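You operate a simulated robot arm through the tools that you are given. There is no shell and no other tool. Be economical: measure what you need, move in short steps, check, and stop when the job is done.

Carry out the task below with a simulated two-armed robot. There is one attempt and no reset: what you move stays moved.

Task
Put the black cone on the top of the stacked cartons away on the top of the bagging bench. Then put the grey tin on the blue plate on the top of the stacked cartons. Then fetch the black bolt from the top of the stacked cartons and stand it on the orange card. Then put the grey strip on the top of the teal cart away on the strip row two. Then shut the white drawer. Then put the blue tray on the brown disc. Then put the green tote on the top of the packing bench away on the lower shelf of the stock rack. Do these in the order given. Set down upright: black bolt.

Only the result counts: the job must be done as asked and must still hold three seconds after the hand-in. Knocking over, shifting, dropping, spilling or breaking anything else fails it.

Robot
Two 7-joint arms with two-finger parallel grippers on one trunk, on a base that drives. Base frame: it is fixed to the floor where the robot stands at the start and does not move with it; the origin is under the middle of the robot, x ahead of it, y to its left, z up; the surface under the hand at the start is at about z = 0.1. Units: m, degrees, N and s.
The left shoulder is at the start at [0.05, 0.209, 1.171], the right one opposite. With the tool pointing down near the work surface each hand reaches from about 0.1 to 0.42 m from the robot's upright axis, wherever it stands, measured 20 degrees to its own side. Places, roughly: black bolt (3x3x7 cm) [1, -0.4, 0.7]; black cone (9x9x5 cm) [0.6, -0.2, 0.7]; blue plate (15x11x1 cm) [0.9, -0.2, 0.7]; blue tray (21x12x12 cm) [-6.6, -3.3, 0.8]; brown disc (26x26x1 cm) [-9.9, 0.2, 0.3]; green tote (26x17x17 cm) [3, -3.1, 0.8]; grey strip [-5.75, -8.75, 0.75]; grey tin [0.5, -0.25, 0.75]; lower shelf of the stock rack [2.3, -8.9, 0.5]; orange card [1, -0.5, 0.75]; strip row two (23x18 cm) [-2.98, -8.72, 0.86]; top of the bagging bench [2.9, -6.2, 0.8]; white drawer [-7.5, -8.5, 0.6]. Payload 4.4 kg a hand.
The tool frame of a hand sits at the grasp point between the pads (the TCP): z along the fingers, y along the line on which they close. The tips reach 0.023 m beyond it. The gripper opens to 0.094 m. The fingers are 0.038 m wide and 0.01 m thick; the gripper's body (0.054 by 0.096 m) begins 0.039 m behind the TCP.
Orientation is that of the tool frame in the base frame, as a unit quaternion [w, x, y, z]. With the fingers straight down and closing along the base's y, the tool's x points along the base's -x, its y along +y and its z along -z.

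Tools
- The arms move only by the tool step_arm. It takes "left_motion", "right_motion" or both (then of equal length, played together; a hand with none holds still); each is a list that holds one entry, the list of rows, each a list of 7 numbers: the shift along the tool's x, y, z in m, then the turn, a rotation vector about the tool's x, y, z in degrees, then the closure, from 0 (fully open) to 1 (shut). In form: [[[x, y, z, wx, wy, wz, claw], ...]]. A call has 1 to 10 rows; each row shifts and turns the commanded pose from where the row before left it, along the tool's axes as they then stand. Each row takes 0.2 s and may step no farther than 0.05 m and 8.6 degrees from the row before; otherwise, or with a gripper value out of range, the whole call is refused. A pose out of reach is approached as far as the arm can. The call stops where the force on the tool passes 40 N (or 10 N more than at its start, if that is more) or the arm is blocked; 0.2 s more then pass. Each finger travels about 0.108 m/s and halts on what it meets, pressing with about 23 N; the grip force reading is that of the motor and also rises with nothing between the fingers. The clock runs only during rows and for 0.2 s after the last one: add rows that do not move to give the fingers time. The reply holds the time, the measured pose of the TCP, the force on the tool along the base axes, the opening and the grip force, in the units named above and with some noise, with the torque about the TCP (base axes, N m) and any sound that the robot's microphone picked up.
- Cameras (640 x 400 px; columns grow to the right, rows downward): "scene" is now at [0.1329, -0.0417, 1.3204]; the picture's right is [-0.51, -0.86, 0.00], its down [-0.66, 0.39, -0.64] and it looks along [0.55, -0.33, -0.77] (base axes); focal length 291 px, centre (320, 200). "left" rides on the left gripper at [0.086, -0.016, -0.075] in its tool frame; the picture's right is [0.18, 0.98, 0.00], its down [-0.58, 0.11, -0.81] and it looks along [-0.79, 0.15, 0.59] (tool axes); focal length 243 px, centre (320, 200). "right" rides on the right gripper at [0.086, 0.016, -0.074] in its tool frame; the picture's right is [-0.18, 0.98, 0.00], its down [-0.58, -0.11, -0.81] and it looks along [-0.79, -0.15, 0.59] (tool axes); focal length 243 px, centre (320, 200). There is no depth. A picture from a camera that has moved, and an enlarged one, comes with that camera's place and axes in the base frame and with its lens.
- grab_frame(camera): a new picture of that camera. The clock stands still meanwhile.
- slide_trunk(by): slides the trunk up (or, below 0, down) by that many m; the arms and the scene camera ride with it, the base frame stays. It gives what a move gives, with no picture.
- steer(legs): drives the robot by 1 to 6 legs, each [ahead, left, turn to the left] in m, m and degrees, along the robot's own axes; the way and the turn of a leg run together, so that a leg with both is an arc; at most 1.5 m and 180 degrees a leg. The arms and the cameras ride along, it lands a little off, and it stops where it bumps. It gives what a move gives.
- turn_head(pan, tilt): turns the head with the scene camera to pan (to the left, within 80 degrees either way) and tilt (down, from -29 to 69), counted from straight ahead of the robot. It gives what a move gives.
- enlarge(camera, box): a new picture of the part [left, top, right, bottom] of that camera's present view, enlarged. The clock stands still meanwhile.
- job_done(): hands the job in; it is judged then, once.

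Work in short steps. Places have to be worked out from the pictures, the camera data and where the tool is seen: move nearer, look again, correct. Check each grasp and each placing, and mend what went wrong. You have 196 turns and 184 pictures in all, those below and enlarged ones among them. Open the grippers and draw the arms clear of the work before you hand the job in, unless the task says otherwise; then end with one line.

The tools are called by a JSON object that holds its "op" and its "data". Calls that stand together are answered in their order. step_arm: Moves the arms, as the interface text tells. Its arguments: {"type":"object","properties":{"left_motion":{"type":"array"},"right_motion":{"type":"array"}},"required":[]} The other tools are called the same way: slide_trunk (by) slides the trunk up or down; steer (legs) drives the base; turn_head (pan, tilt) turns the head that bears the scene camera; grab_frame (camera) takes a picture; enlarge (camera, box) takes an enlarged picture of a part of a camera's view; job_done () hands the job in.

At the start:

```text
t: 0.0
left_tool_pos: [0.5095, 0.035, 0.9179]
left_tool_rot: [0.0, 0.0, 1.0, 0.0]
left_wrist_force: [0.2, 0.5, -0.4]
left_moment: [0.03, -0.03, -0.02]
left_opening: 0.0938
left_finger_force: 0.2
right_tool_pos: [0.5214, -0.4961, 0.8543]
right_tool_rot: [0.0, 0.0, 1.0, 0.0]
right_wrist_force: [-0.8, -0.9, -0.5]
right_moment: [0.0, -0.02, -0.02]
right_opening: 0.094
right_finger_force: 0.1
trunk travel left (down, up): [-0.25, 0.313]
robot x, y, heading: [-0.0001, 0.0017, 0.1]
head pan, tilt: [-30.7, 50.1]
```

scene: 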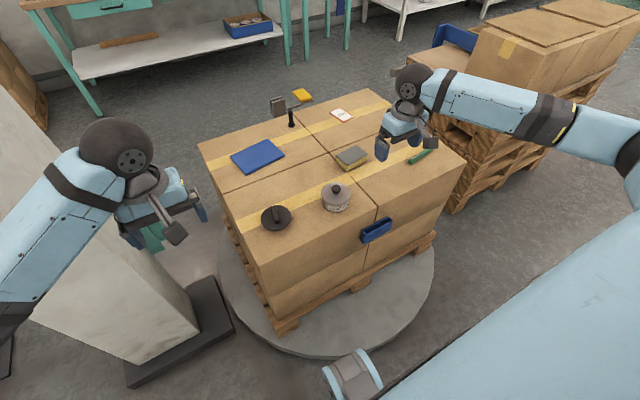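
right: 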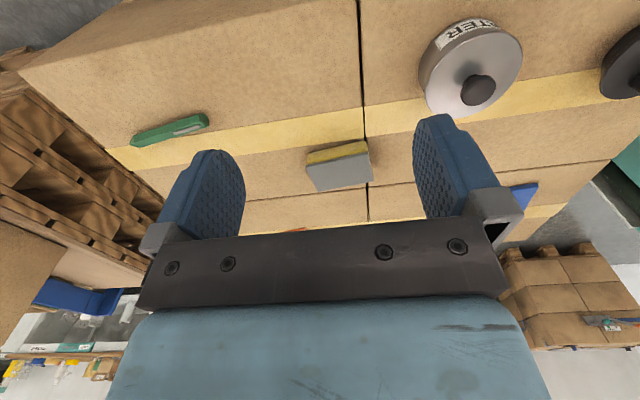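
left: 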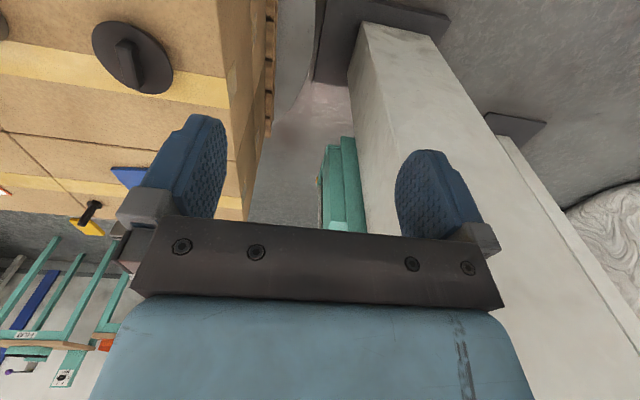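

I'll take a closer look at the carton items before moving.

{"op": "enlarge", "data": {"camera": "scene", "box": [220, 130, 380, 250]}}

{"op": "enlarge", "data": {"camera": "scene", "box": [230, 70, 390, 180]}}

{"op": "enlarge", "data": {"camera": "left", "box": [0, 0, 240, 150]}}

```text
3.33 times, centred on (300, 190) of scene
camera zoom: at [0.1329, -0.0417, 1.3204], right [-0.51, -0.86, 0.0], down [-0.66, 0.39, -0.64], along [0.55, -0.33, -0.77], focal length 969 px, centre (387, 233)
```

zoom: 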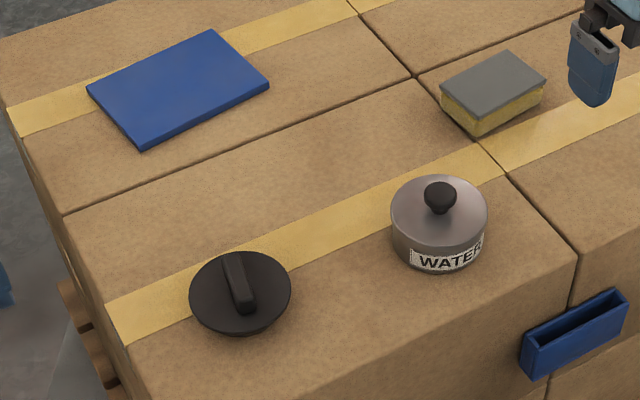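

```text
3.64 times, centred on (310, 125) of scene
camera zoom: at [0.1329, -0.0417, 1.3204], right [-0.51, -0.86, 0.0], down [-0.66, 0.39, -0.64], along [0.55, -0.33, -0.77], focal length 1057 px, centre (356, 473)
```

zoom: 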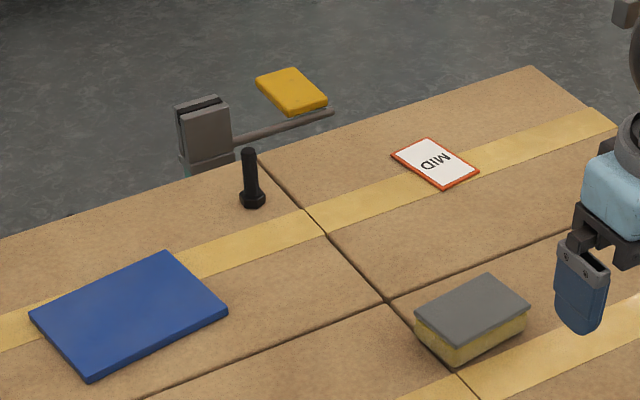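

```text
2.67 times, centred on (120, 75) of left
camera zoom: at [0.4233, 0.0177, 0.993], right [-0.18, 0.98, 0.0], down [0.58, 0.11, 0.81], along [0.79, 0.15, -0.59], focal length 647 px, centre (853, 533)
```

zoom: 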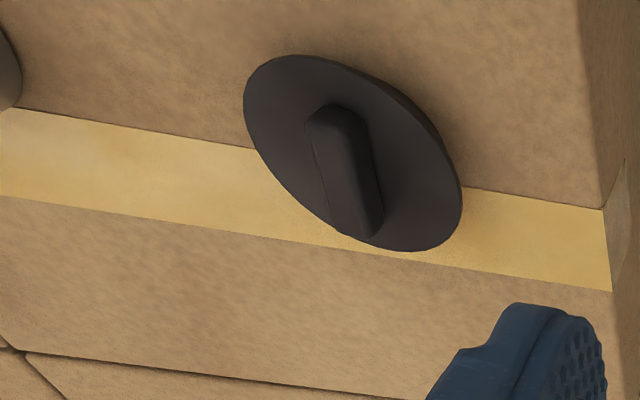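

The cone carries a bar handle roughly along x at about [0.60, -0.18, 0.69]. I'll bring the right hand above it at a safe height, turned about 10°.

{"op": "step_arm", "data": {"right_motion": [[[-0.01, 0.04, 0, 0, 0, 0, 0], [-0.01, 0.04, 0, 0, 0, 0, 0], [-0.01, 0.04, 0, 0, 0, 0, 0], [-0.01, 0.04, 0, 0, 0, 0, 0], [-0.01, 0.04, 0, 0, 0, 0, 0], [-0.01, 0.04, 0, 0, 0, 0, 0], [-0.01, 0.04, 0, 0, 0, 0, 0], [-0.01, 0.033, 0, 0, 0, 0, 0], [0, 0, 0, 0, 0, 5, 0], [0, 0, 0, 0, 0, 5, 0]]]}}

{"op": "grab_frame", "data": {"camera": "right"}}

{"op": "grab_frame", "data": {"camera": "scene"}}

```text
t: 2.2
left_tool_pos: [0.5104, 0.0347, 0.9161]
left_tool_rot: [0.0, 0.0, 1.0, -0.001]
left_wrist_force: [0.0, 0.4, -0.1]
left_moment: [0.01, 0.01, -0.01]
left_opening: 0.094
left_finger_force: 0.1
right_tool_pos: [0.602, -0.1813, 0.8543]
right_tool_rot: [0.0, 0.087, 0.996, -0.001]
right_wrist_force: [0.3, 0.1, 0.1]
right_moment: [-0.02, -0.02, 0.0]
right_opening: 0.0938
right_finger_force: 0.1
trunk travel left (down, up): [-0.25, 0.313]
robot x, y, heading: [-0.0009, -0.0001, 0.1]
head pan, tilt: [-30.7, 50.1]
```

```text
177 pictures are left
camera right: at [0.5194, -0.1492, 0.9281], right [0.35, 0.94, 0.0], down [0.55, -0.21, 0.81], along [0.75, -0.29, -0.59], focal length 243 px, centre (320, 200)
```

right: 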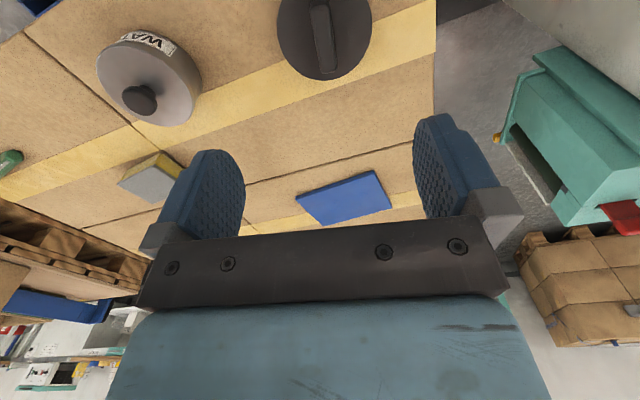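

```text
176 pictures are left
camera scene: at [0.133, -0.0415, 1.3204], right [-0.51, -0.86, 0.0], down [-0.66, 0.39, -0.64], along [0.55, -0.33, -0.77], focal length 291 px, centre (320, 200)
```

scene: 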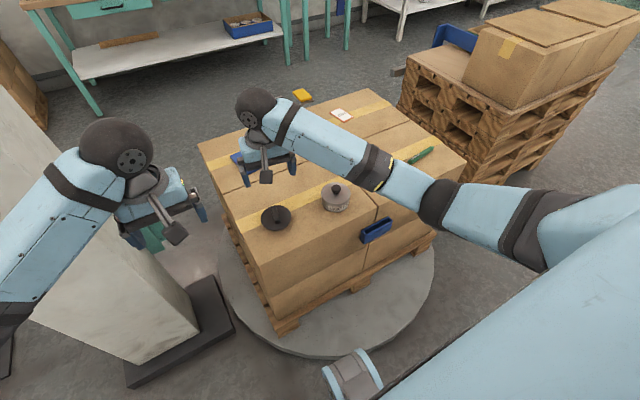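

The right camera confirms the handle at [0.605, -0.181], yawed about -14°. I'll descend around the bar and check from the left camera.

{"op": "step_arm", "data": {"right_motion": [[[0, 0, 0.0375, 0, 0, 4, 0.2], [0, 0, 0.0375, 0, 0, 0, 0.3], [-0.002, 0, 0.0375, 0, 0, 0, 0.4], [0, 0, 0.033, 0, 0, 0, 0.4]]]}}

{"op": "grab_frame", "data": {"camera": "right"}}

{"op": "enlarge", "data": {"camera": "left", "box": [0, 0, 240, 150]}}

```text
t: 3.2
left_tool_pos: [0.5098, 0.0339, 0.9172]
left_tool_rot: [0.001, 0.0, 1.0, 0.001]
left_wrist_force: [0.6, -0.8, 0.2]
left_moment: [0.0, 0.0, 0.0]
left_opening: 0.094
left_finger_force: 0.0
right_tool_pos: [0.6044, -0.1819, 0.7087]
right_tool_rot: [0.0, 0.122, 0.993, 0.0]
right_wrist_force: [0.7, 0.6, 0.7]
right_moment: [0.0, 0.02, 0.02]
right_opening: 0.0566
right_finger_force: 0.1
trunk travel left (down, up): [-0.25, 0.313]
robot x, y, heading: [-0.0005, -0.0002, -0.1]
head pan, tilt: [-30.7, 50.1]
```

```text
175 pictures are left
camera right: at [0.5253, -0.1443, 0.7824], right [0.42, 0.91, 0.0], down [0.54, -0.25, 0.81], along [0.73, -0.34, -0.59], focal length 243 px, centre (320, 200)
```

right: 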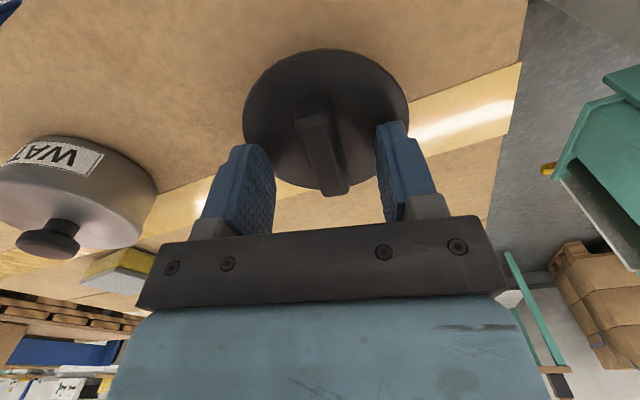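

```text
2.67 times, centred on (120, 75) of left
camera zoom: at [0.4234, 0.0176, 0.993], right [-0.18, 0.98, 0.0], down [0.58, 0.11, 0.81], along [0.79, 0.15, -0.59], focal length 647 px, centre (853, 533)
```

zoom: 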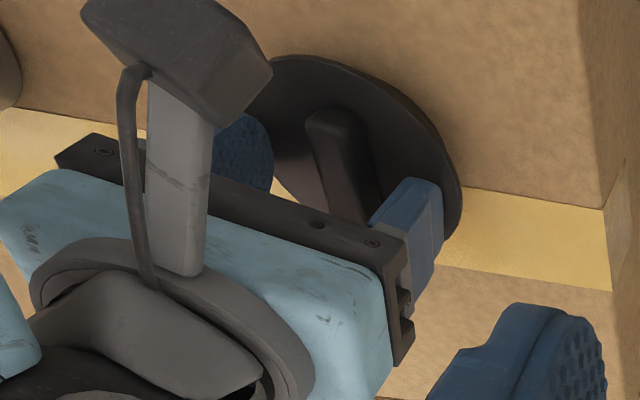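

The bar sits centrally between the pads with the tips about at its top. I'll descend 16 mm and close.

{"op": "step_arm", "data": {"right_motion": [[[0, 0.002, 0.01, 0, 0, 0, 0.4], [0, 0, 0.007, 0, 0, 0, 0.4], [0, 0, 0, 0, 0, 0, 0.7], [0, 0, 0, 0, 0, 0, 1], [0, 0, 0, 0, 0, 0, 1], [0, 0, 0, 0, 0, 0, 1]]]}}

{"op": "grab_frame", "data": {"camera": "right"}}

```text
t: 3.7
left_tool_pos: [0.5087, 0.0338, 0.9181]
left_tool_rot: [0.001, -0.001, 1.0, 0.0]
left_wrist_force: [0.6, -0.5, -0.2]
left_moment: [-0.02, 0.01, 0.05]
left_opening: 0.094
left_finger_force: 0.1
right_tool_pos: [0.608, -0.1807, 0.7065]
right_tool_rot: [0.007, 0.124, 0.992, 0.002]
right_wrist_force: [-7.3, -2.3, 25.2]
right_moment: [-0.03, 0.55, 0.12]
right_opening: 0.0565
right_finger_force: 0.3
trunk travel left (down, up): [-0.25, 0.313]
robot x, y, heading: [0.0004, -0.0016, -0.2]
head pan, tilt: [-30.7, 50.1]
stopped in row 2 (right hand): the force on the tool passed its limit at 46 N (the readings are from after the stop); the commanded pose is now the measured one
```

```text
173 pictures are left
camera right: at [0.5272, -0.1424, 0.7795], right [0.42, 0.91, 0.01], down [0.53, -0.25, 0.81], along [0.74, -0.34, -0.58], focal length 243 px, centre (320, 200)
```

right: 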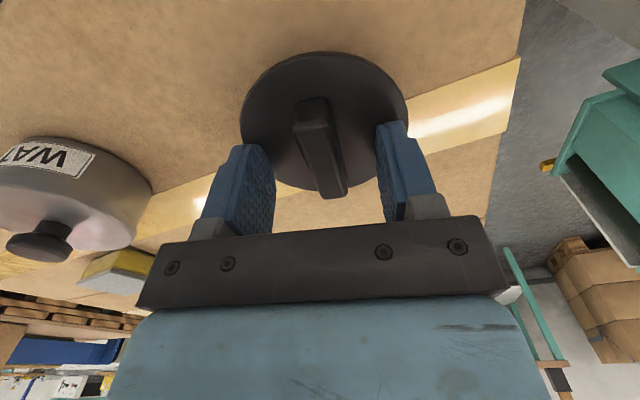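

The fingertips met the disc face, so the bar is beside the pads. I'll raise 3 mm to unload and close.

{"op": "step_arm", "data": {"right_motion": [[[0, 0, -0.004, 0, 0, 0, 0.4], [0, 0, 0, 0, 0, 0, 0.7], [0, 0, 0, 0, 0, 0, 1], [0, 0, 0, 0, 0, 0, 1], [0, 0, 0, 0, 0, 0, 1]]]}}

{"op": "grab_frame", "data": {"camera": "right"}}

```text
t: 4.9
left_tool_pos: [0.5091, 0.0334, 0.9177]
left_tool_rot: [0.001, 0.0, 1.0, 0.0]
left_wrist_force: [-0.1, 0.6, -0.4]
left_moment: [-0.02, -0.03, -0.03]
left_opening: 0.094
left_finger_force: 0.0
right_tool_pos: [0.6054, -0.181, 0.7067]
right_tool_rot: [0.005, 0.124, 0.992, 0.0]
right_wrist_force: [-2.1, 0.7, 10.0]
right_moment: [0.02, 0.18, -0.02]
right_opening: 0.0155
right_finger_force: 22.9
trunk travel left (down, up): [-0.25, 0.313]
robot x, y, heading: [0.0021, -0.0002, 0.1]
head pan, tilt: [-30.7, 50.1]
```

```text
172 pictures are left
camera right: at [0.5257, -0.1427, 0.7803], right [0.42, 0.91, 0.0], down [0.53, -0.25, 0.81], along [0.74, -0.34, -0.58], focal length 243 px, centre (320, 200)
```

right: 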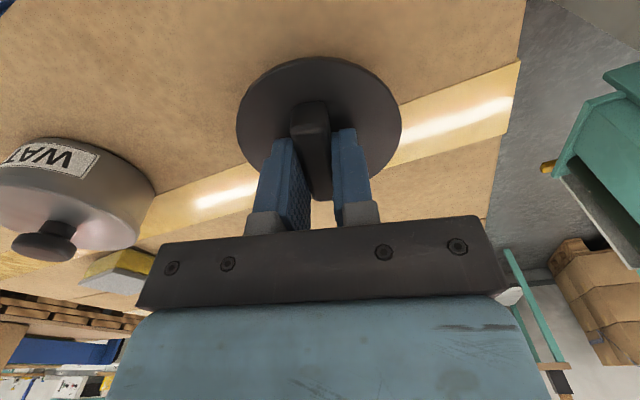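

Gripped (15.5 mm opening, 23 N). Lift it clear and look around for the route to the bagging bench.

{"op": "step_arm", "data": {"right_motion": [[[0, 0, -0.04, 0, 0, 0, 1], [0, 0, -0.045, 0, 0, 0, 1], [0, 0, -0.045, 0, 0, 0, 1], [0, 0, -0.045, 0, 0, 0, 1], [0.03, 0, -0.03, 0, 0, 0, 1], [0.045, 0, 0, 0, 0, 0, 1], [0.045, 0, 0, 0, 0, 0, 1], [0.045, 0, 0, 0, 0, 0, 1]]]}}

{"op": "turn_head", "data": {"pan": -50, "tilt": 15}}

{"op": "grab_frame", "data": {"camera": "scene"}}

{"op": "grab_frame", "data": {"camera": "right"}}

```text
t: 6.7
left_tool_pos: [0.5106, 0.0338, 0.9183]
left_tool_rot: [0.0, 0.001, 1.0, 0.0]
left_wrist_force: [-0.5, 0.3, 1.0]
left_moment: [-0.03, -0.03, -0.03]
left_opening: 0.0939
left_finger_force: 0.1
right_tool_pos: [0.4468, -0.1398, 0.9106]
right_tool_rot: [0.004, 0.123, 0.992, 0.001]
right_wrist_force: [0.4, 0.7, -0.3]
right_moment: [-0.01, -0.01, 0.0]
right_opening: 0.0152
right_finger_force: 23.4
trunk travel left (down, up): [-0.25, 0.313]
robot x, y, heading: [-0.0023, -0.001, -0.3]
head pan, tilt: [-30.7, 50.1]
```

```text
t: 7.7
left_tool_pos: [0.5104, 0.0345, 0.9179]
left_tool_rot: [0.0, 0.001, 1.0, 0.0]
left_wrist_force: [-0.6, 0.0, -0.5]
left_moment: [0.03, 0.03, 0.01]
left_opening: 0.0942
left_finger_force: 0.1
right_tool_pos: [0.4468, -0.1411, 0.9116]
right_tool_rot: [0.004, 0.124, 0.992, 0.001]
right_wrist_force: [0.0, -1.0, -0.5]
right_moment: [-0.01, 0.0, 0.0]
right_opening: 0.015
right_finger_force: 23.0
trunk travel left (down, up): [-0.25, 0.313]
robot x, y, heading: [-0.0008, 0.0013, -0.1]
head pan, tilt: [-50.0, 15.0]
```

```text
171 pictures are left
camera scene: at [0.1267, -0.0743, 1.3741], right [-0.77, -0.64, 0.0], down [-0.17, 0.2, -0.97], along [0.62, -0.74, -0.26], focal length 291 px, centre (320, 200)
```

scene: 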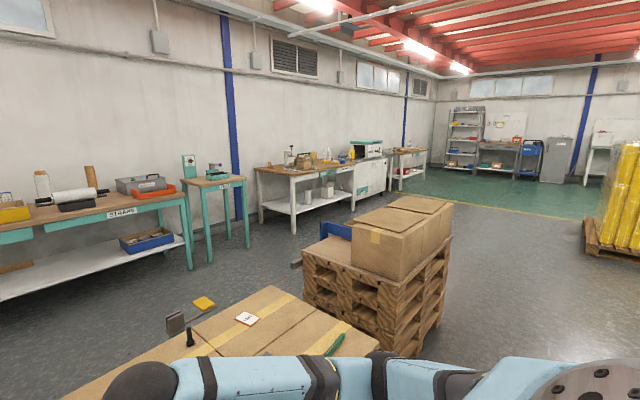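

```text
170 pictures are left
camera right: at [0.3675, -0.102, 0.9838], right [0.42, 0.91, 0.0], down [0.53, -0.25, 0.81], along [0.74, -0.34, -0.59], focal length 243 px, centre (320, 200)
```

right: 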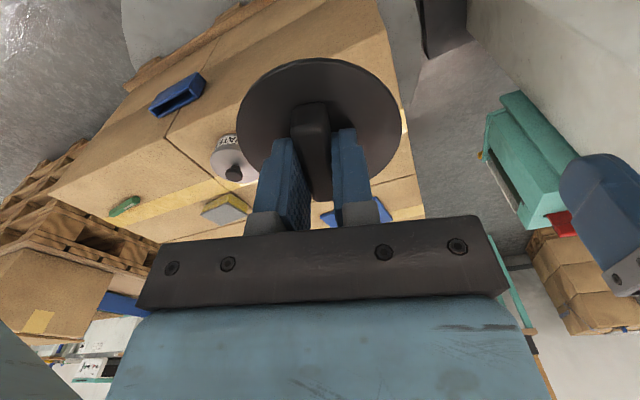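

The cone is held firmly. Look to both sides to check the floor before driving.

{"op": "turn_head", "data": {"pan": -80, "tilt": 25}}

{"op": "grab_frame", "data": {"camera": "scene"}}

{"op": "turn_head", "data": {"pan": 80, "tilt": 25}}

{"op": "grab_frame", "data": {"camera": "scene"}}

```text
t: 8.7
left_tool_pos: [0.5101, 0.0335, 0.9165]
left_tool_rot: [0.0, 0.001, 1.0, 0.0]
left_wrist_force: [0.6, -1.0, 0.3]
left_moment: [0.03, -0.02, -0.03]
left_opening: 0.0941
left_finger_force: 0.0
right_tool_pos: [0.4475, -0.1403, 0.9099]
right_tool_rot: [0.005, 0.123, 0.992, 0.0]
right_wrist_force: [-0.6, -0.4, -0.5]
right_moment: [-0.01, -0.02, 0.0]
right_opening: 0.0151
right_finger_force: 23.6
trunk travel left (down, up): [-0.25, 0.313]
robot x, y, heading: [-0.0038, -0.0018, -0.0]
head pan, tilt: [-80.0, 25.0]
```

```text
169 pictures are left
camera scene: at [0.0827, -0.0934, 1.358], right [-0.98, -0.17, 0.0], down [-0.07, 0.42, -0.91], along [0.16, -0.89, -0.42], focal length 291 px, centre (320, 200)
```

scene: 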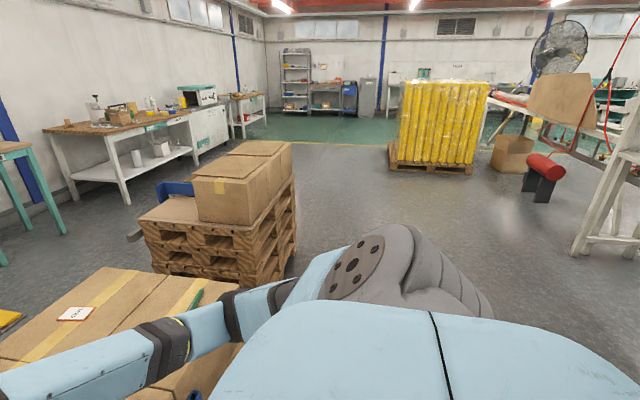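

```text
t: 11.1
left_tool_pos: [0.5098, 0.0339, 0.918]
left_tool_rot: [0.001, 0.0, 1.0, 0.0]
left_wrist_force: [0.8, 0.4, -0.1]
left_moment: [-0.03, 0.03, -0.02]
left_opening: 0.0941
left_finger_force: 0.2
right_tool_pos: [0.4472, -0.1405, 0.911]
right_tool_rot: [0.004, 0.124, 0.992, 0.0]
right_wrist_force: [-0.1, -0.4, -0.6]
right_moment: [-0.02, -0.02, 0.0]
right_opening: 0.015
right_finger_force: 22.6
trunk travel left (down, up): [-0.25, 0.313]
robot x, y, heading: [0.0003, -0.0028, -0.2]
head pan, tilt: [80.0, 25.0]
```

```text
168 pictures are left
camera scene: at [0.0829, 0.088, 1.358], right [0.98, -0.18, 0.0], down [-0.07, -0.42, -0.91], along [0.16, 0.89, -0.42], focal length 291 px, centre (320, 200)
```

scene: 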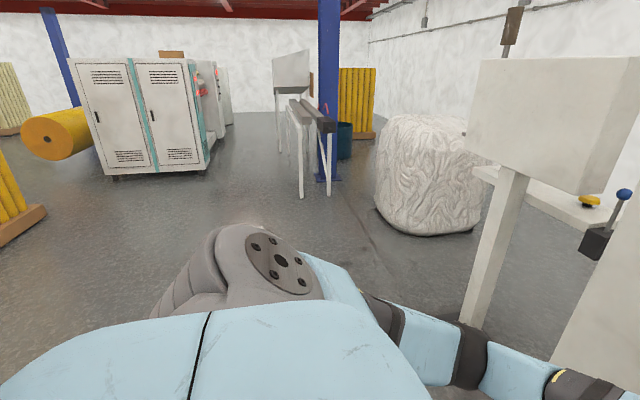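

Behind is open floor. Back away, turn right and drive around the pallet stack towards the bagging bench.

{"op": "steer", "data": {"legs": [[-0.5, 0, 0], [0, 0, -90], [1.4, 0, 0], [1.0, 0.2, 0], [0.9, 0.9, 0], [1.1, 0.8, 0]]}}

{"op": "turn_head", "data": {"pan": 40, "tilt": 25}}

{"op": "grab_frame", "data": {"camera": "scene"}}

```text
t: 44.0
left_tool_pos: [1.2339, -4.969, 0.9178]
left_tool_rot: [0.0, 0.728, 0.685, 0.0]
left_wrist_force: [-0.5, -0.1, 0.6]
left_moment: [0.0, -0.03, 0.0]
left_opening: 0.0938
left_finger_force: 0.1
right_tool_pos: [1.0634, -4.8965, 0.91]
right_tool_rot: [0.004, 0.807, 0.591, -0.003]
right_wrist_force: [0.2, -0.1, 0.1]
right_moment: [-0.02, -0.02, 0.03]
right_opening: 0.0151
right_finger_force: 22.8
trunk travel left (down, up): [-0.25, 0.313]
robot x, y, heading: [1.2275, -4.4613, -93.3]
head pan, tilt: [80.0, 25.0]
```

```text
t: 45.0
left_tool_pos: [1.2336, -4.9695, 0.9176]
left_tool_rot: [0.0, 0.729, 0.685, -0.001]
left_wrist_force: [-0.7, -0.2, 0.1]
left_moment: [0.02, 0.0, -0.02]
left_opening: 0.0942
left_finger_force: 0.0
right_tool_pos: [1.0648, -4.8977, 0.9096]
right_tool_rot: [0.003, 0.807, 0.59, -0.002]
right_wrist_force: [0.1, -0.8, -0.5]
right_moment: [-0.01, 0.0, 0.01]
right_opening: 0.0152
right_finger_force: 23.1
trunk travel left (down, up): [-0.25, 0.313]
robot x, y, heading: [1.2292, -4.4567, -93.6]
head pan, tilt: [40.0, 25.0]
```

```text
167 pictures are left
camera scene: at [1.2809, -4.6027, 1.358], right [-0.8, -0.6, 0.0], down [-0.25, 0.34, -0.91], along [0.54, -0.73, -0.42], focal length 291 px, centre (320, 200)
```

scene: 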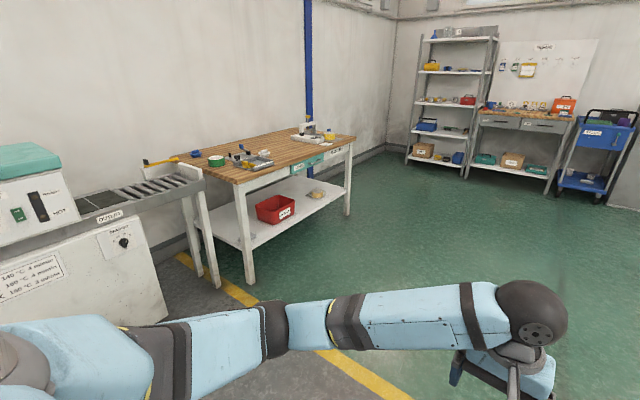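

The bagging bench is the wood-topped table (front edge x≈2.45, y from -5.5 to -6.8); its front middle is free. Drive level with it, turn to face it, raise the trunk.

{"op": "steer", "data": {"legs": [[1.48, 0, 0], [0, 0, 93.5], [0.5, 0, 0]]}}

{"op": "slide_trunk", "data": {"by": 0.12}}

{"op": "turn_head", "data": {"pan": -10, "tilt": 40}}

{"op": "grab_frame", "data": {"camera": "scene"}}

```text
t: 59.0
left_tool_pos: [2.1619, -5.9188, 0.9179]
left_tool_rot: [0.0, -0.005, 1.0, -0.001]
left_wrist_force: [0.5, -0.6, 0.4]
left_moment: [-0.02, 0.0, -0.02]
left_opening: 0.0941
left_finger_force: 0.1
right_tool_pos: [2.0996, -6.0933, 0.91]
right_tool_rot: [0.003, 0.117, 0.993, 0.001]
right_wrist_force: [0.3, -0.5, -0.9]
right_moment: [0.03, 0.05, -0.01]
right_opening: 0.0152
right_finger_force: 23.1
trunk travel left (down, up): [-0.25, 0.313]
robot x, y, heading: [1.6523, -5.9595, 0.7]
head pan, tilt: [40.0, 25.0]
```

```text
t: 60.5
left_tool_pos: [2.1633, -5.9186, 1.0366]
left_tool_rot: [-0.001, -0.005, 1.0, 0.001]
left_wrist_force: [-0.3, -0.6, 0.1]
left_moment: [-0.02, 0.01, 0.0]
left_opening: 0.0937
left_finger_force: 0.1
right_tool_pos: [2.1009, -6.0931, 1.031]
right_tool_rot: [0.003, 0.118, 0.993, 0.001]
right_wrist_force: [-0.8, 0.1, -0.6]
right_moment: [0.03, 0.0, -0.01]
right_opening: 0.0151
right_finger_force: 22.9
trunk travel left (down, up): [-0.37, 0.193]
robot x, y, heading: [1.651, -5.9604, 0.5]
head pan, tilt: [40.0, 25.0]
```

```text
t: 61.6
left_tool_pos: [2.1622, -5.9189, 1.0378]
left_tool_rot: [0.0, -0.005, 1.0, 0.001]
left_wrist_force: [0.2, -0.9, -0.4]
left_moment: [0.0, 0.01, -0.03]
left_opening: 0.0936
left_finger_force: 0.0
right_tool_pos: [2.1012, -6.0934, 1.0301]
right_tool_rot: [0.005, 0.117, 0.993, 0.0]
right_wrist_force: [-0.8, 0.1, -0.3]
right_moment: [0.01, -0.03, 0.01]
right_opening: 0.0152
right_finger_force: 22.8
trunk travel left (down, up): [-0.37, 0.193]
robot x, y, heading: [1.6529, -5.9616, 0.5]
head pan, tilt: [-10.0, 40.0]
```

```text
166 pictures are left
camera scene: at [1.8034, -5.9744, 1.4547], right [-0.16, -0.99, 0.0], down [-0.63, 0.1, -0.77], along [0.76, -0.12, -0.64], focal length 291 px, centre (320, 200)
```

scene: 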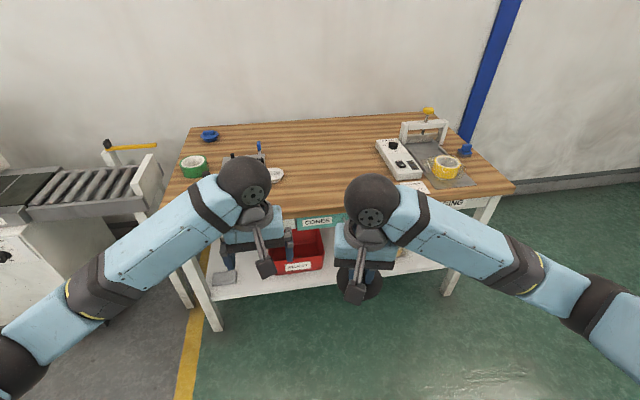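

The bench centre is clear around [2.67, -6.16]. Drive 0.33 m closer and extend the right hand over it.

{"op": "steer", "data": {"legs": [[0.33, 0, 0]]}}

{"op": "step_arm", "data": {"right_motion": [[[-0.045, 0, 0, 0, 0, 0, 1], [-0.045, 0, 0, 0, 0, 0, 1], [-0.045, 0, 0, 0, 0, 0, 1], [-0.045, 0, 0, 0, 0, 0, 1], [-0.03, 0, 0.03, 0, 0, 0, 1], [0, 0, 0.04, 0, 0, 0, 1], [0, 0, 0.04, 0, 0, 0, 1]]]}}

{"op": "grab_frame", "data": {"camera": "right"}}

{"op": "grab_frame", "data": {"camera": "scene"}}

```text
t: 63.8
left_tool_pos: [2.494, -5.9107, 1.0378]
left_tool_rot: [0.0, -0.01, 1.0, -0.001]
left_wrist_force: [1.0, -0.1, -0.3]
left_moment: [0.01, 0.02, 0.0]
left_opening: 0.094
left_finger_force: 0.0
right_tool_pos: [2.4342, -6.0845, 1.0298]
right_tool_rot: [0.003, 0.113, 0.994, 0.0]
right_wrist_force: [0.0, -0.3, -1.3]
right_moment: [-0.02, 0.01, 0.02]
right_opening: 0.015
right_finger_force: 22.7
trunk travel left (down, up): [-0.37, 0.193]
robot x, y, heading: [1.9837, -5.9544, 0.8]
head pan, tilt: [-10.0, 40.0]
```

```text
t: 65.4
left_tool_pos: [2.4957, -5.9098, 1.0371]
left_tool_rot: [-0.001, -0.009, 1.0, 0.0]
left_wrist_force: [0.1, -1.1, -0.6]
left_moment: [-0.01, 0.06, -0.02]
left_opening: 0.0942
left_finger_force: 0.1
right_tool_pos: [2.6411, -6.1341, 0.9216]
right_tool_rot: [0.004, 0.114, 0.993, 0.0]
right_wrist_force: [-0.5, 0.3, -1.5]
right_moment: [0.04, -0.01, -0.03]
right_opening: 0.0153
right_finger_force: 22.9
trunk travel left (down, up): [-0.37, 0.193]
robot x, y, heading: [1.9852, -5.9512, 1.1]
head pan, tilt: [-10.0, 40.0]
```

```text
165 pictures are left
camera right: at [2.5611, -6.0978, 0.9945], right [0.4, 0.92, 0.0], down [0.54, -0.24, 0.81], along [0.74, -0.32, -0.59], focal length 243 px, centre (320, 200)
```

right: 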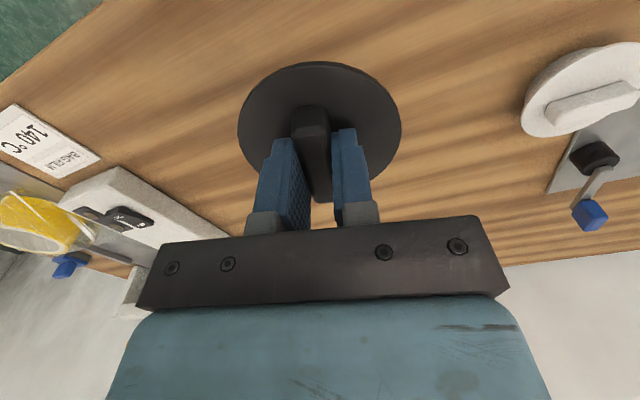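

```text
164 pictures are left
camera scene: at [2.1361, -5.9685, 1.4547], right [-0.16, -0.99, 0.0], down [-0.64, 0.1, -0.77], along [0.76, -0.12, -0.64], focal length 291 px, centre (320, 200)
```

scene: 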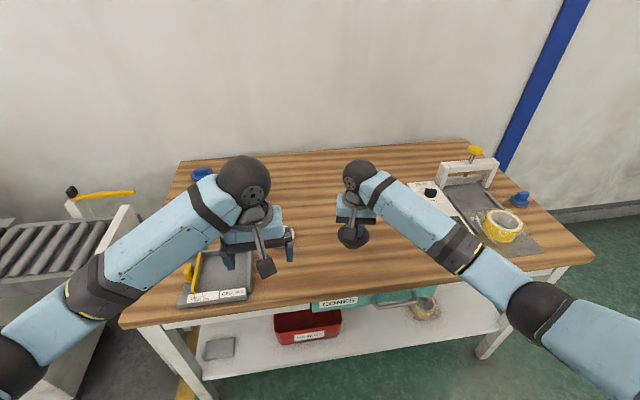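

Clear space beneath. Lower in small steps until contact.

{"op": "step_arm", "data": {"right_motion": [[[0, 0, 0.015, 0, 0, 0, 1], [0, 0, 0.01, 0, 0, 0, 1], [0, 0, 0.008, 0, 0, 0, 1], [0, 0, 0.006, 0, 0, 0, 1], [0, 0, 0.005, 0, 0, 0, 1], [0, 0, 0.005, 0, 0, 0, 1], [0, 0, 0.005, 0, 0, 0, 1], [0, 0, 0.005, 0, 0, 0, 1]]]}}

{"op": "grab_frame", "data": {"camera": "right"}}

```text
t: 67.2
left_tool_pos: [2.494, -5.9108, 1.0371]
left_tool_rot: [0.0, -0.01, 1.0, 0.0]
left_wrist_force: [0.3, 0.2, 0.0]
left_moment: [0.03, 0.02, 0.02]
left_opening: 0.094
left_finger_force: 0.0
right_tool_pos: [2.6407, -6.1327, 0.8623]
right_tool_rot: [0.003, 0.114, 0.993, 0.0]
right_wrist_force: [0.5, -0.1, -0.3]
right_moment: [0.0, -0.04, -0.01]
right_opening: 0.0152
right_finger_force: 23.0
trunk travel left (down, up): [-0.37, 0.193]
robot x, y, heading: [1.984, -5.9536, 0.9]
head pan, tilt: [-10.0, 40.0]
```

```text
163 pictures are left
camera right: at [2.5601, -6.0964, 0.9365], right [0.4, 0.92, 0.0], down [0.54, -0.24, 0.81], along [0.74, -0.32, -0.59], focal length 243 px, centre (320, 200)
```

right: 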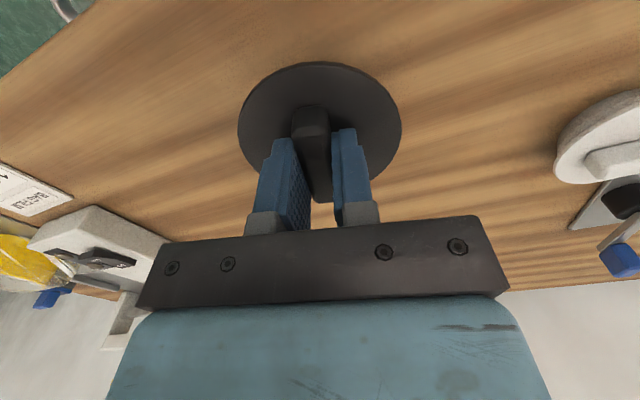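

No contact yet; continue lowering in 4 mm steps.

{"op": "step_arm", "data": {"right_motion": [[[0, 0, 0.005, 0, 0, 0, 1], [0, 0, 0.004, 0, 0, 0, 1], [0, 0, 0.004, 0, 0, 0, 1], [0, 0, 0.004, 0, 0, 0, 1], [0, 0, 0.004, 0, 0, 0, 1], [0, 0, 0.004, 0, 0, 0, 1], [0, 0, 0.004, 0, 0, 0, 1], [0, 0, 0.004, 0, 0, 0, 1]]]}}

```text
t: 69.0
left_tool_pos: [2.4936, -5.9096, 1.0375]
left_tool_rot: [0.0, -0.01, 1.0, 0.0]
left_wrist_force: [-0.1, -0.8, 0.2]
left_moment: [0.01, -0.03, 0.0]
left_opening: 0.0941
left_finger_force: 0.0
right_tool_pos: [2.6398, -6.1323, 0.8313]
right_tool_rot: [0.005, 0.113, 0.994, 0.001]
right_wrist_force: [0.4, 0.1, 0.2]
right_moment: [-0.01, 0.0, 0.01]
right_opening: 0.0152
right_finger_force: 22.5
trunk travel left (down, up): [-0.37, 0.193]
robot x, y, heading: [1.984, -5.9553, 1.1]
head pan, tilt: [-10.0, 40.0]
```

Still free. Keep lowering.

{"op": "step_arm", "data": {"right_motion": [[[0, 0, 0.004, 0, 0, 0, 1], [0, 0, 0.004, 0, 0, 0, 1], [0, 0, 0.004, 0, 0, 0, 1], [0, 0, 0.004, 0, 0, 0, 1], [0, 0, 0.004, 0, 0, 0, 1], [0, 0, 0.004, 0, 0, 0, 1], [0, 0, 0.004, 0, 0, 0, 1], [0, 0, 0.004, 0, 0, 0, 1]]]}}

{"op": "grab_frame", "data": {"camera": "right"}}

```text
t: 69.8
left_tool_pos: [2.4939, -5.9102, 1.0395]
left_tool_rot: [0.002, -0.009, 1.0, 0.0]
left_wrist_force: [-0.5, 0.0, 0.5]
left_moment: [-0.03, 0.03, 0.0]
left_opening: 0.094
left_finger_force: 0.1
right_tool_pos: [2.6436, -6.1326, 0.8282]
right_tool_rot: [0.011, 0.114, 0.993, 0.002]
right_wrist_force: [-7.4, -0.3, 25.6]
right_moment: [0.0, 0.99, 0.05]
right_opening: 0.0152
right_finger_force: 23.5
trunk travel left (down, up): [-0.37, 0.193]
robot x, y, heading: [1.9854, -5.9575, 1.1]
head pan, tilt: [-10.0, 40.0]
stopped in row 3 (right hand): the force on the tool passed its limit at 46 N (the readings are from after the stop); the commanded pose is now the measured one
```

```text
162 pictures are left
camera right: at [2.5614, -6.0958, 0.9011], right [0.4, 0.92, 0.01], down [0.52, -0.24, 0.82], along [0.75, -0.32, -0.58], focal length 243 px, centre (320, 200)
```

right: 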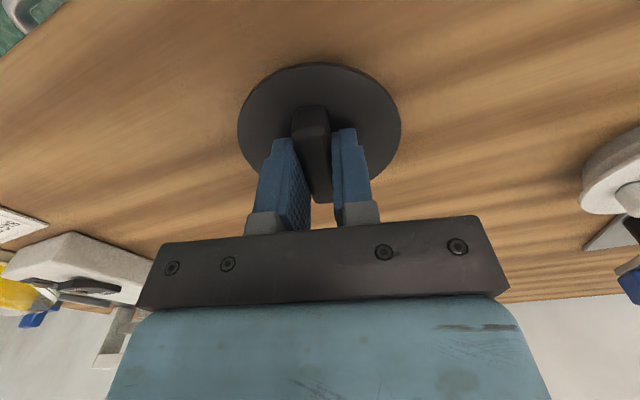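

Seated on the bench. Relieve the load by 2 mm, release, and rise.

{"op": "step_arm", "data": {"right_motion": [[[0, 0, -0.002, 0, 0, 0, 1], [0, 0, 0, 0, 0, 0, 0.7], [0, 0, 0, 0, 0, 0, 0.5], [0, 0, 0, 0, 0, 0, 0.5], [0, 0, -0.02, 0, 0, 0, 0.4], [0, 0, -0.04, 0, 0, 0, 0.3], [0, 0, -0.045, 0, 0, 0, 0.2], [0, 0, -0.045, 0, 0, 0, 0], [0.045, 0, -0.045, 0, 0, 0, 0]]]}}

{"op": "grab_frame", "data": {"camera": "right"}}

{"op": "enlarge", "data": {"camera": "scene", "box": [240, 120, 520, 300]}}

```text
refused: row 9 steps farther than a row can; nothing moved
```

```text
161 pictures are left
camera right: at [2.5614, -6.0958, 0.9011], right [0.4, 0.92, 0.01], down [0.52, -0.24, 0.82], along [0.75, -0.32, -0.58], focal length 243 px, centre (320, 200)
```

right: 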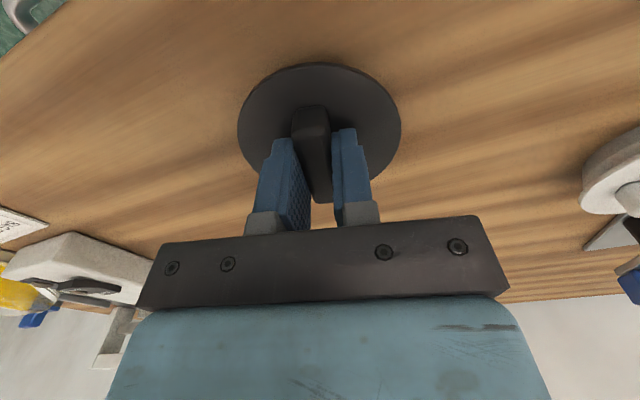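

```text
2.22 times, centred on (380, 210) of scene
camera zoom: at [2.1333, -5.9681, 1.455], right [-0.16, -0.99, 0.0], down [-0.63, 0.1, -0.77], along [0.76, -0.12, -0.64], focal length 646 px, centre (187, 178)
```

zoom: 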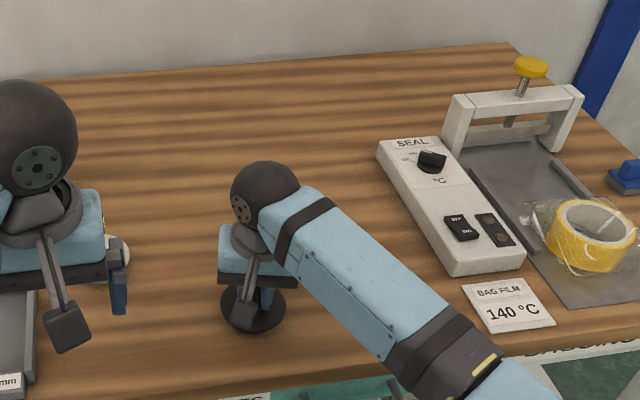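

The last row was too long; same plan with shorter rows.

{"op": "step_arm", "data": {"right_motion": [[[0, 0, -0.002, 0, 0, 0, 1], [0, 0, 0, 0, 0, 0, 0.7], [0, 0, 0, 0, 0, 0, 0.5], [0, 0, 0, 0, 0, 0, 0.5], [0, 0, -0.02, 0, 0, 0, 0.4], [0, 0, -0.04, 0, 0, 0, 0.3], [0, 0, -0.045, 0, 0, 0, 0.2], [0, 0, -0.045, 0, 0, 0, 0], [0.04, 0, -0.02, 0, 0, 0, 0], [0.045, 0, 0, 0, 0, 0, 0]]]}}

{"op": "grab_frame", "data": {"camera": "scene"}}

```text
t: 72.0
left_tool_pos: [2.4933, -5.91, 1.0368]
left_tool_rot: [0.0, -0.009, 1.0, 0.001]
left_wrist_force: [-0.4, 0.1, -0.4]
left_moment: [-0.02, 0.03, -0.01]
left_opening: 0.0941
left_finger_force: 0.0
right_tool_pos: [2.5573, -6.1195, 0.9982]
right_tool_rot: [0.008, 0.114, 0.993, 0.001]
right_wrist_force: [-0.3, 0.6, 0.1]
right_moment: [-0.03, 0.04, 0.0]
right_opening: 0.0943
right_finger_force: 0.0
trunk travel left (down, up): [-0.37, 0.193]
robot x, y, heading: [1.9836, -5.9539, 0.7]
head pan, tilt: [-10.0, 40.0]
```

```text
159 pictures are left
camera scene: at [2.1347, -5.9682, 1.4548], right [-0.16, -0.99, 0.0], down [-0.63, 0.1, -0.77], along [0.76, -0.12, -0.64], focal length 291 px, centre (320, 200)
```

scene: 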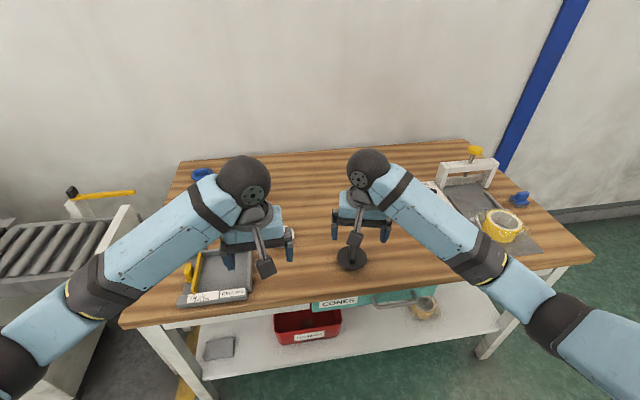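

The cone stands upright on the bench. Now drive back toward the stacked cartons.

{"op": "steer", "data": {"legs": [[-0.8, 0, 0], [0, 0, 89], [1.5, 0, 0], [1.0, 0.4, 0], [1.0, 1.0, 0], [1.1, 0.3, 0]]}}

```text
t: 106.7
left_tool_pos: [-0.4401, -0.7836, 1.0372]
left_tool_rot: [0.0, -0.691, 0.723, 0.0]
left_wrist_force: [-0.2, -0.7, 0.2]
left_moment: [0.03, 0.01, -0.01]
left_opening: 0.094
left_finger_force: 0.0
right_tool_pos: [-0.2264, -0.7344, 0.9991]
right_tool_rot: [0.005, -0.597, 0.802, 0.006]
right_wrist_force: [0.2, 0.3, 0.3]
right_moment: [0.01, 0.01, 0.0]
right_opening: 0.0939
right_finger_force: 0.1
trunk travel left (down, up): [-0.37, 0.193]
robot x, y, heading: [-0.4299, -1.2954, 87.3]
head pan, tilt: [-10.0, 40.0]
```

Position in front of the cartons at y≈-0.3 and look before closing in.

{"op": "steer", "data": {"legs": [[1.0, 0.05, 0], [0, 0, -87.3], [0.25, 0, 0]]}}

{"op": "turn_head", "data": {"pan": 0, "tilt": 50}}

{"op": "grab_frame", "data": {"camera": "scene"}}

```text
t: 117.1
left_tool_pos: [0.3072, -0.1303, 1.0371]
left_tool_rot: [-0.001, -0.055, 0.998, 0.0]
left_wrist_force: [0.1, -0.3, -0.8]
left_moment: [0.02, 0.0, 0.03]
left_opening: 0.0937
left_finger_force: 0.1
right_tool_pos: [0.3892, -0.3329, 0.9969]
right_tool_rot: [0.008, 0.068, 0.998, 0.002]
right_wrist_force: [0.3, -0.2, 0.0]
right_moment: [0.0, 0.0, 0.02]
right_opening: 0.0939
right_finger_force: 0.0
trunk travel left (down, up): [-0.37, 0.193]
robot x, y, heading: [-0.1961, -0.2244, 6.3]
head pan, tilt: [-10.0, 40.0]
```

```text
t: 117.8
left_tool_pos: [0.3064, -0.1306, 1.0374]
left_tool_rot: [0.0, -0.056, 0.998, 0.0]
left_wrist_force: [-0.3, 0.3, -0.6]
left_moment: [-0.01, 0.0, 0.0]
left_opening: 0.0942
left_finger_force: 0.0
right_tool_pos: [0.3892, -0.3318, 0.9979]
right_tool_rot: [0.007, 0.068, 0.998, 0.002]
right_wrist_force: [0.1, 0.6, 0.3]
right_moment: [0.0, -0.02, 0.03]
right_opening: 0.0939
right_finger_force: 0.0
trunk travel left (down, up): [-0.37, 0.193]
robot x, y, heading: [-0.1941, -0.2206, 6.2]
head pan, tilt: [0.0, 50.0]
```

```text
158 pictures are left
camera scene: at [-0.0535, -0.2073, 1.4406], right [0.11, -0.99, 0.0], down [-0.76, -0.08, -0.64], along [0.64, 0.07, -0.77], focal length 291 px, centre (320, 200)
```

scene: 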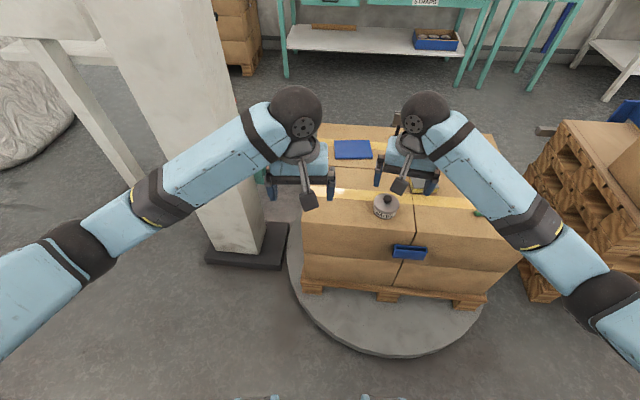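

Straighten and close in to x≈0.

{"op": "steer", "data": {"legs": [[0, 0, -6.2], [0.19, -0.07, 0]]}}

{"op": "grab_frame", "data": {"camera": "scene"}}

{"op": "grab_frame", "data": {"camera": "right"}}

```text
t: 119.8
left_tool_pos: [0.4484, -0.2358, 1.0376]
left_tool_rot: [0.0, -0.005, 1.0, 0.001]
left_wrist_force: [-0.9, -1.1, 0.3]
left_moment: [0.01, -0.03, 0.01]
left_opening: 0.0941
left_finger_force: 0.0
right_tool_pos: [0.5098, -0.4449, 0.9971]
right_tool_rot: [0.007, 0.119, 0.993, -0.001]
right_wrist_force: [-0.2, 0.6, -0.6]
right_moment: [0.01, -0.03, -0.03]
right_opening: 0.094
right_finger_force: 0.1
trunk travel left (down, up): [-0.37, 0.193]
robot x, y, heading: [-0.0619, -0.2745, 0.4]
head pan, tilt: [0.0, 50.0]
stopped in leg 2: the robot was blocked; the commanded pose is now the measured one
```

```text
157 pictures are left
camera scene: at [0.0826, -0.2757, 1.4406], right [0.01, -1.0, 0.0], down [-0.77, -0.01, -0.64], along [0.64, 0.01, -0.77], focal length 291 px, centre (320, 200)
```

scene: 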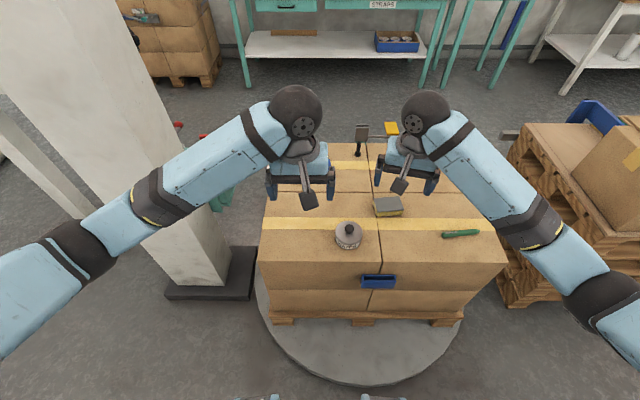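

```text
156 pictures are left
camera right: at [0.4301, -0.4078, 1.0704], right [0.41, 0.91, 0.01], down [0.53, -0.24, 0.81], along [0.74, -0.33, -0.58], focal length 243 px, centre (320, 200)
```

right: 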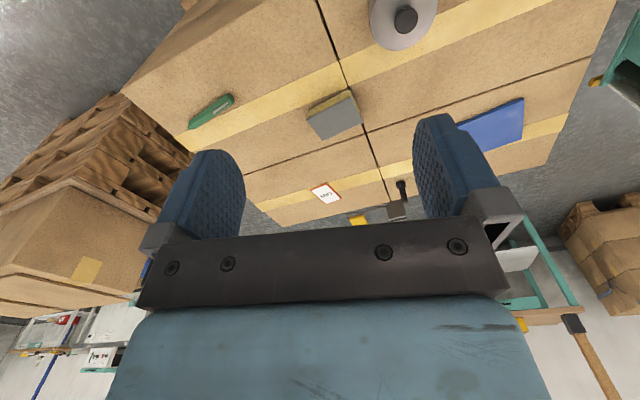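

The turntable blocks at x≈-0.06 here; there's more room further left (y≈0.1). First retract the left arm and shift the right hand right so they stay clear of the pillar, then reposition.

{"op": "step_arm", "data": {"left_motion": [[[0.045, 0, 0, 0, 0, 0, 0], [0.045, 0, 0, 0, 0, 0, 0], [0.045, 0, 0, 0, 0, 0, 0], [0.045, 0, 0, 0, 0, 0, 0], [0.03, 0, 0, 0, 0, 0, 0]]], "right_motion": [[[0, -0.04, 0, 0, 0, 0, 0], [0, -0.04, 0, 0, 0, 0, 0], [0, -0.04, 0, 0, 0, 0, 0], [0, 0, 0, 0, 0, 0, 0], [0, 0, 0, 0, 0, 0, 0]]]}}

{"op": "steer", "data": {"legs": [[-0.12, 0, 0], [0, 0.36, 0], [0.3, 0, 0]]}}

{"op": "grab_frame", "data": {"camera": "scene"}}

```text
t: 121.0
left_tool_pos: [0.239, -0.2393, 1.0398]
left_tool_rot: [0.0, -0.006, 1.0, 0.0]
left_wrist_force: [0.1, -0.3, 1.1]
left_moment: [0.01, 0.0, 0.02]
left_opening: 0.0941
left_finger_force: 0.1
right_tool_pos: [0.4821, -0.5607, 0.9987]
right_tool_rot: [0.008, 0.119, 0.993, 0.001]
right_wrist_force: [0.7, 0.5, 0.3]
right_moment: [0.02, -0.03, 0.0]
right_opening: 0.0942
right_finger_force: 0.1
trunk travel left (down, up): [-0.37, 0.193]
robot x, y, heading: [-0.0607, -0.2733, 0.5]
head pan, tilt: [0.0, 50.0]
```

```text
t: 127.3
left_tool_pos: [0.4147, 0.1181, 1.0408]
left_tool_rot: [0.0, -0.003, 1.0, 0.0]
left_wrist_force: [0.4, 1.4, 0.1]
left_moment: [0.04, -0.01, 0.01]
left_opening: 0.094
left_finger_force: 0.2
right_tool_pos: [0.6575, -0.2035, 0.998]
right_tool_rot: [0.008, 0.121, 0.993, 0.0]
right_wrist_force: [-0.3, -0.9, 0.1]
right_moment: [-0.03, -0.02, -0.02]
right_opening: 0.0938
right_finger_force: 0.2
trunk travel left (down, up): [-0.37, 0.193]
robot x, y, heading: [0.1157, 0.0855, 0.1]
head pan, tilt: [0.0, 50.0]
stopped in leg 3: the robot was blocked; the commanded pose is now the measured one
```

```text
155 pictures are left
camera scene: at [0.2585, 0.0825, 1.4406], right [0.01, -1.0, 0.0], down [-0.77, 0.0, -0.64], along [0.64, 0.0, -0.77], focal length 291 px, centre (320, 200)
```

scene: 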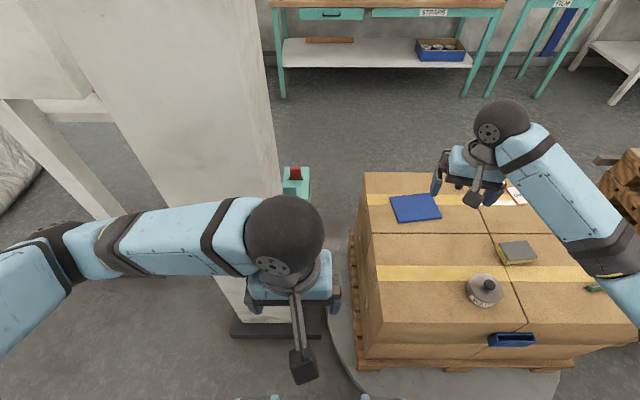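

Better reach from here (plate ≈[0.887, -0.246], tin ≈[0.58, -0.36]). Move the right hand over the tin, square the yaw, and look.

{"op": "step_arm", "data": {"right_motion": [[[0, 0, 0, 0, 0, -7, 0], [0, 0, 0, 0, 0, -7, 0], [0.02, -0.04, 0, 0, 0, 0, 0], [0.02, -0.04, 0, 0, 0, 0, 0], [0.02, -0.04, 0.02, 0, 0, 0, 0], [0.02, -0.035, 0.02, 0, 0, 0, 0], [0, 0, 0.04, 0, 0, 0, 0], [0, 0, 0.04, 0, 0, 0, 0]]]}}

{"op": "grab_frame", "data": {"camera": "right"}}

{"op": "enlarge", "data": {"camera": "scene", "box": [380, 160, 640, 330]}}

```text
t: 129.1
left_tool_pos: [0.4158, 0.1193, 1.0401]
left_tool_rot: [0.0, -0.004, 1.0, 0.001]
left_wrist_force: [-0.4, 0.0, -0.4]
left_moment: [0.0, -0.01, 0.02]
left_opening: 0.0941
left_finger_force: 0.1
right_tool_pos: [0.5807, -0.361, 0.8759]
right_tool_rot: [0.008, -0.001, 1.0, 0.0]
right_wrist_force: [0.0, -0.6, -0.4]
right_moment: [0.0, 0.0, 0.03]
right_opening: 0.094
right_finger_force: 0.1
trunk travel left (down, up): [-0.37, 0.193]
robot x, y, heading: [0.1144, 0.0841, 0.4]
head pan, tilt: [0.0, 50.0]
```

```text
154 pictures are left
camera right: at [0.4927, -0.3438, 0.9496], right [0.18, 0.98, 0.0], down [0.57, -0.11, 0.81], along [0.8, -0.15, -0.58], focal length 243 px, centre (320, 200)
```

right: 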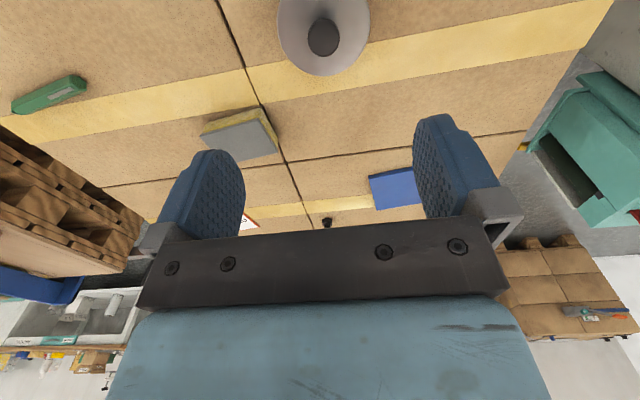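

```text
2.35 times, centred on (510, 245) of scene
camera zoom: at [0.259, 0.0818, 1.4406], right [0.01, -1.0, 0.0], down [-0.77, 0.0, -0.64], along [0.64, 0.0, -0.77], focal length 684 px, centre (-127, 94)
```

zoom: 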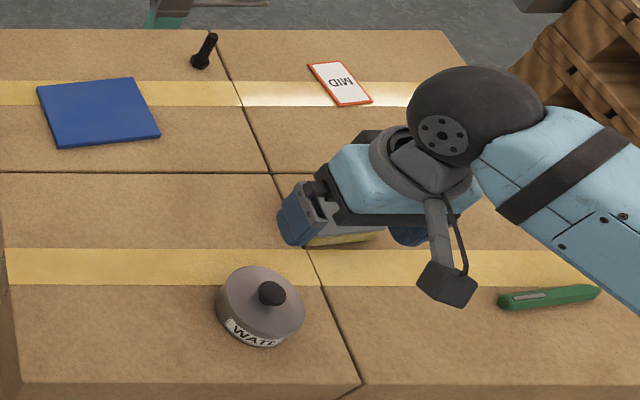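

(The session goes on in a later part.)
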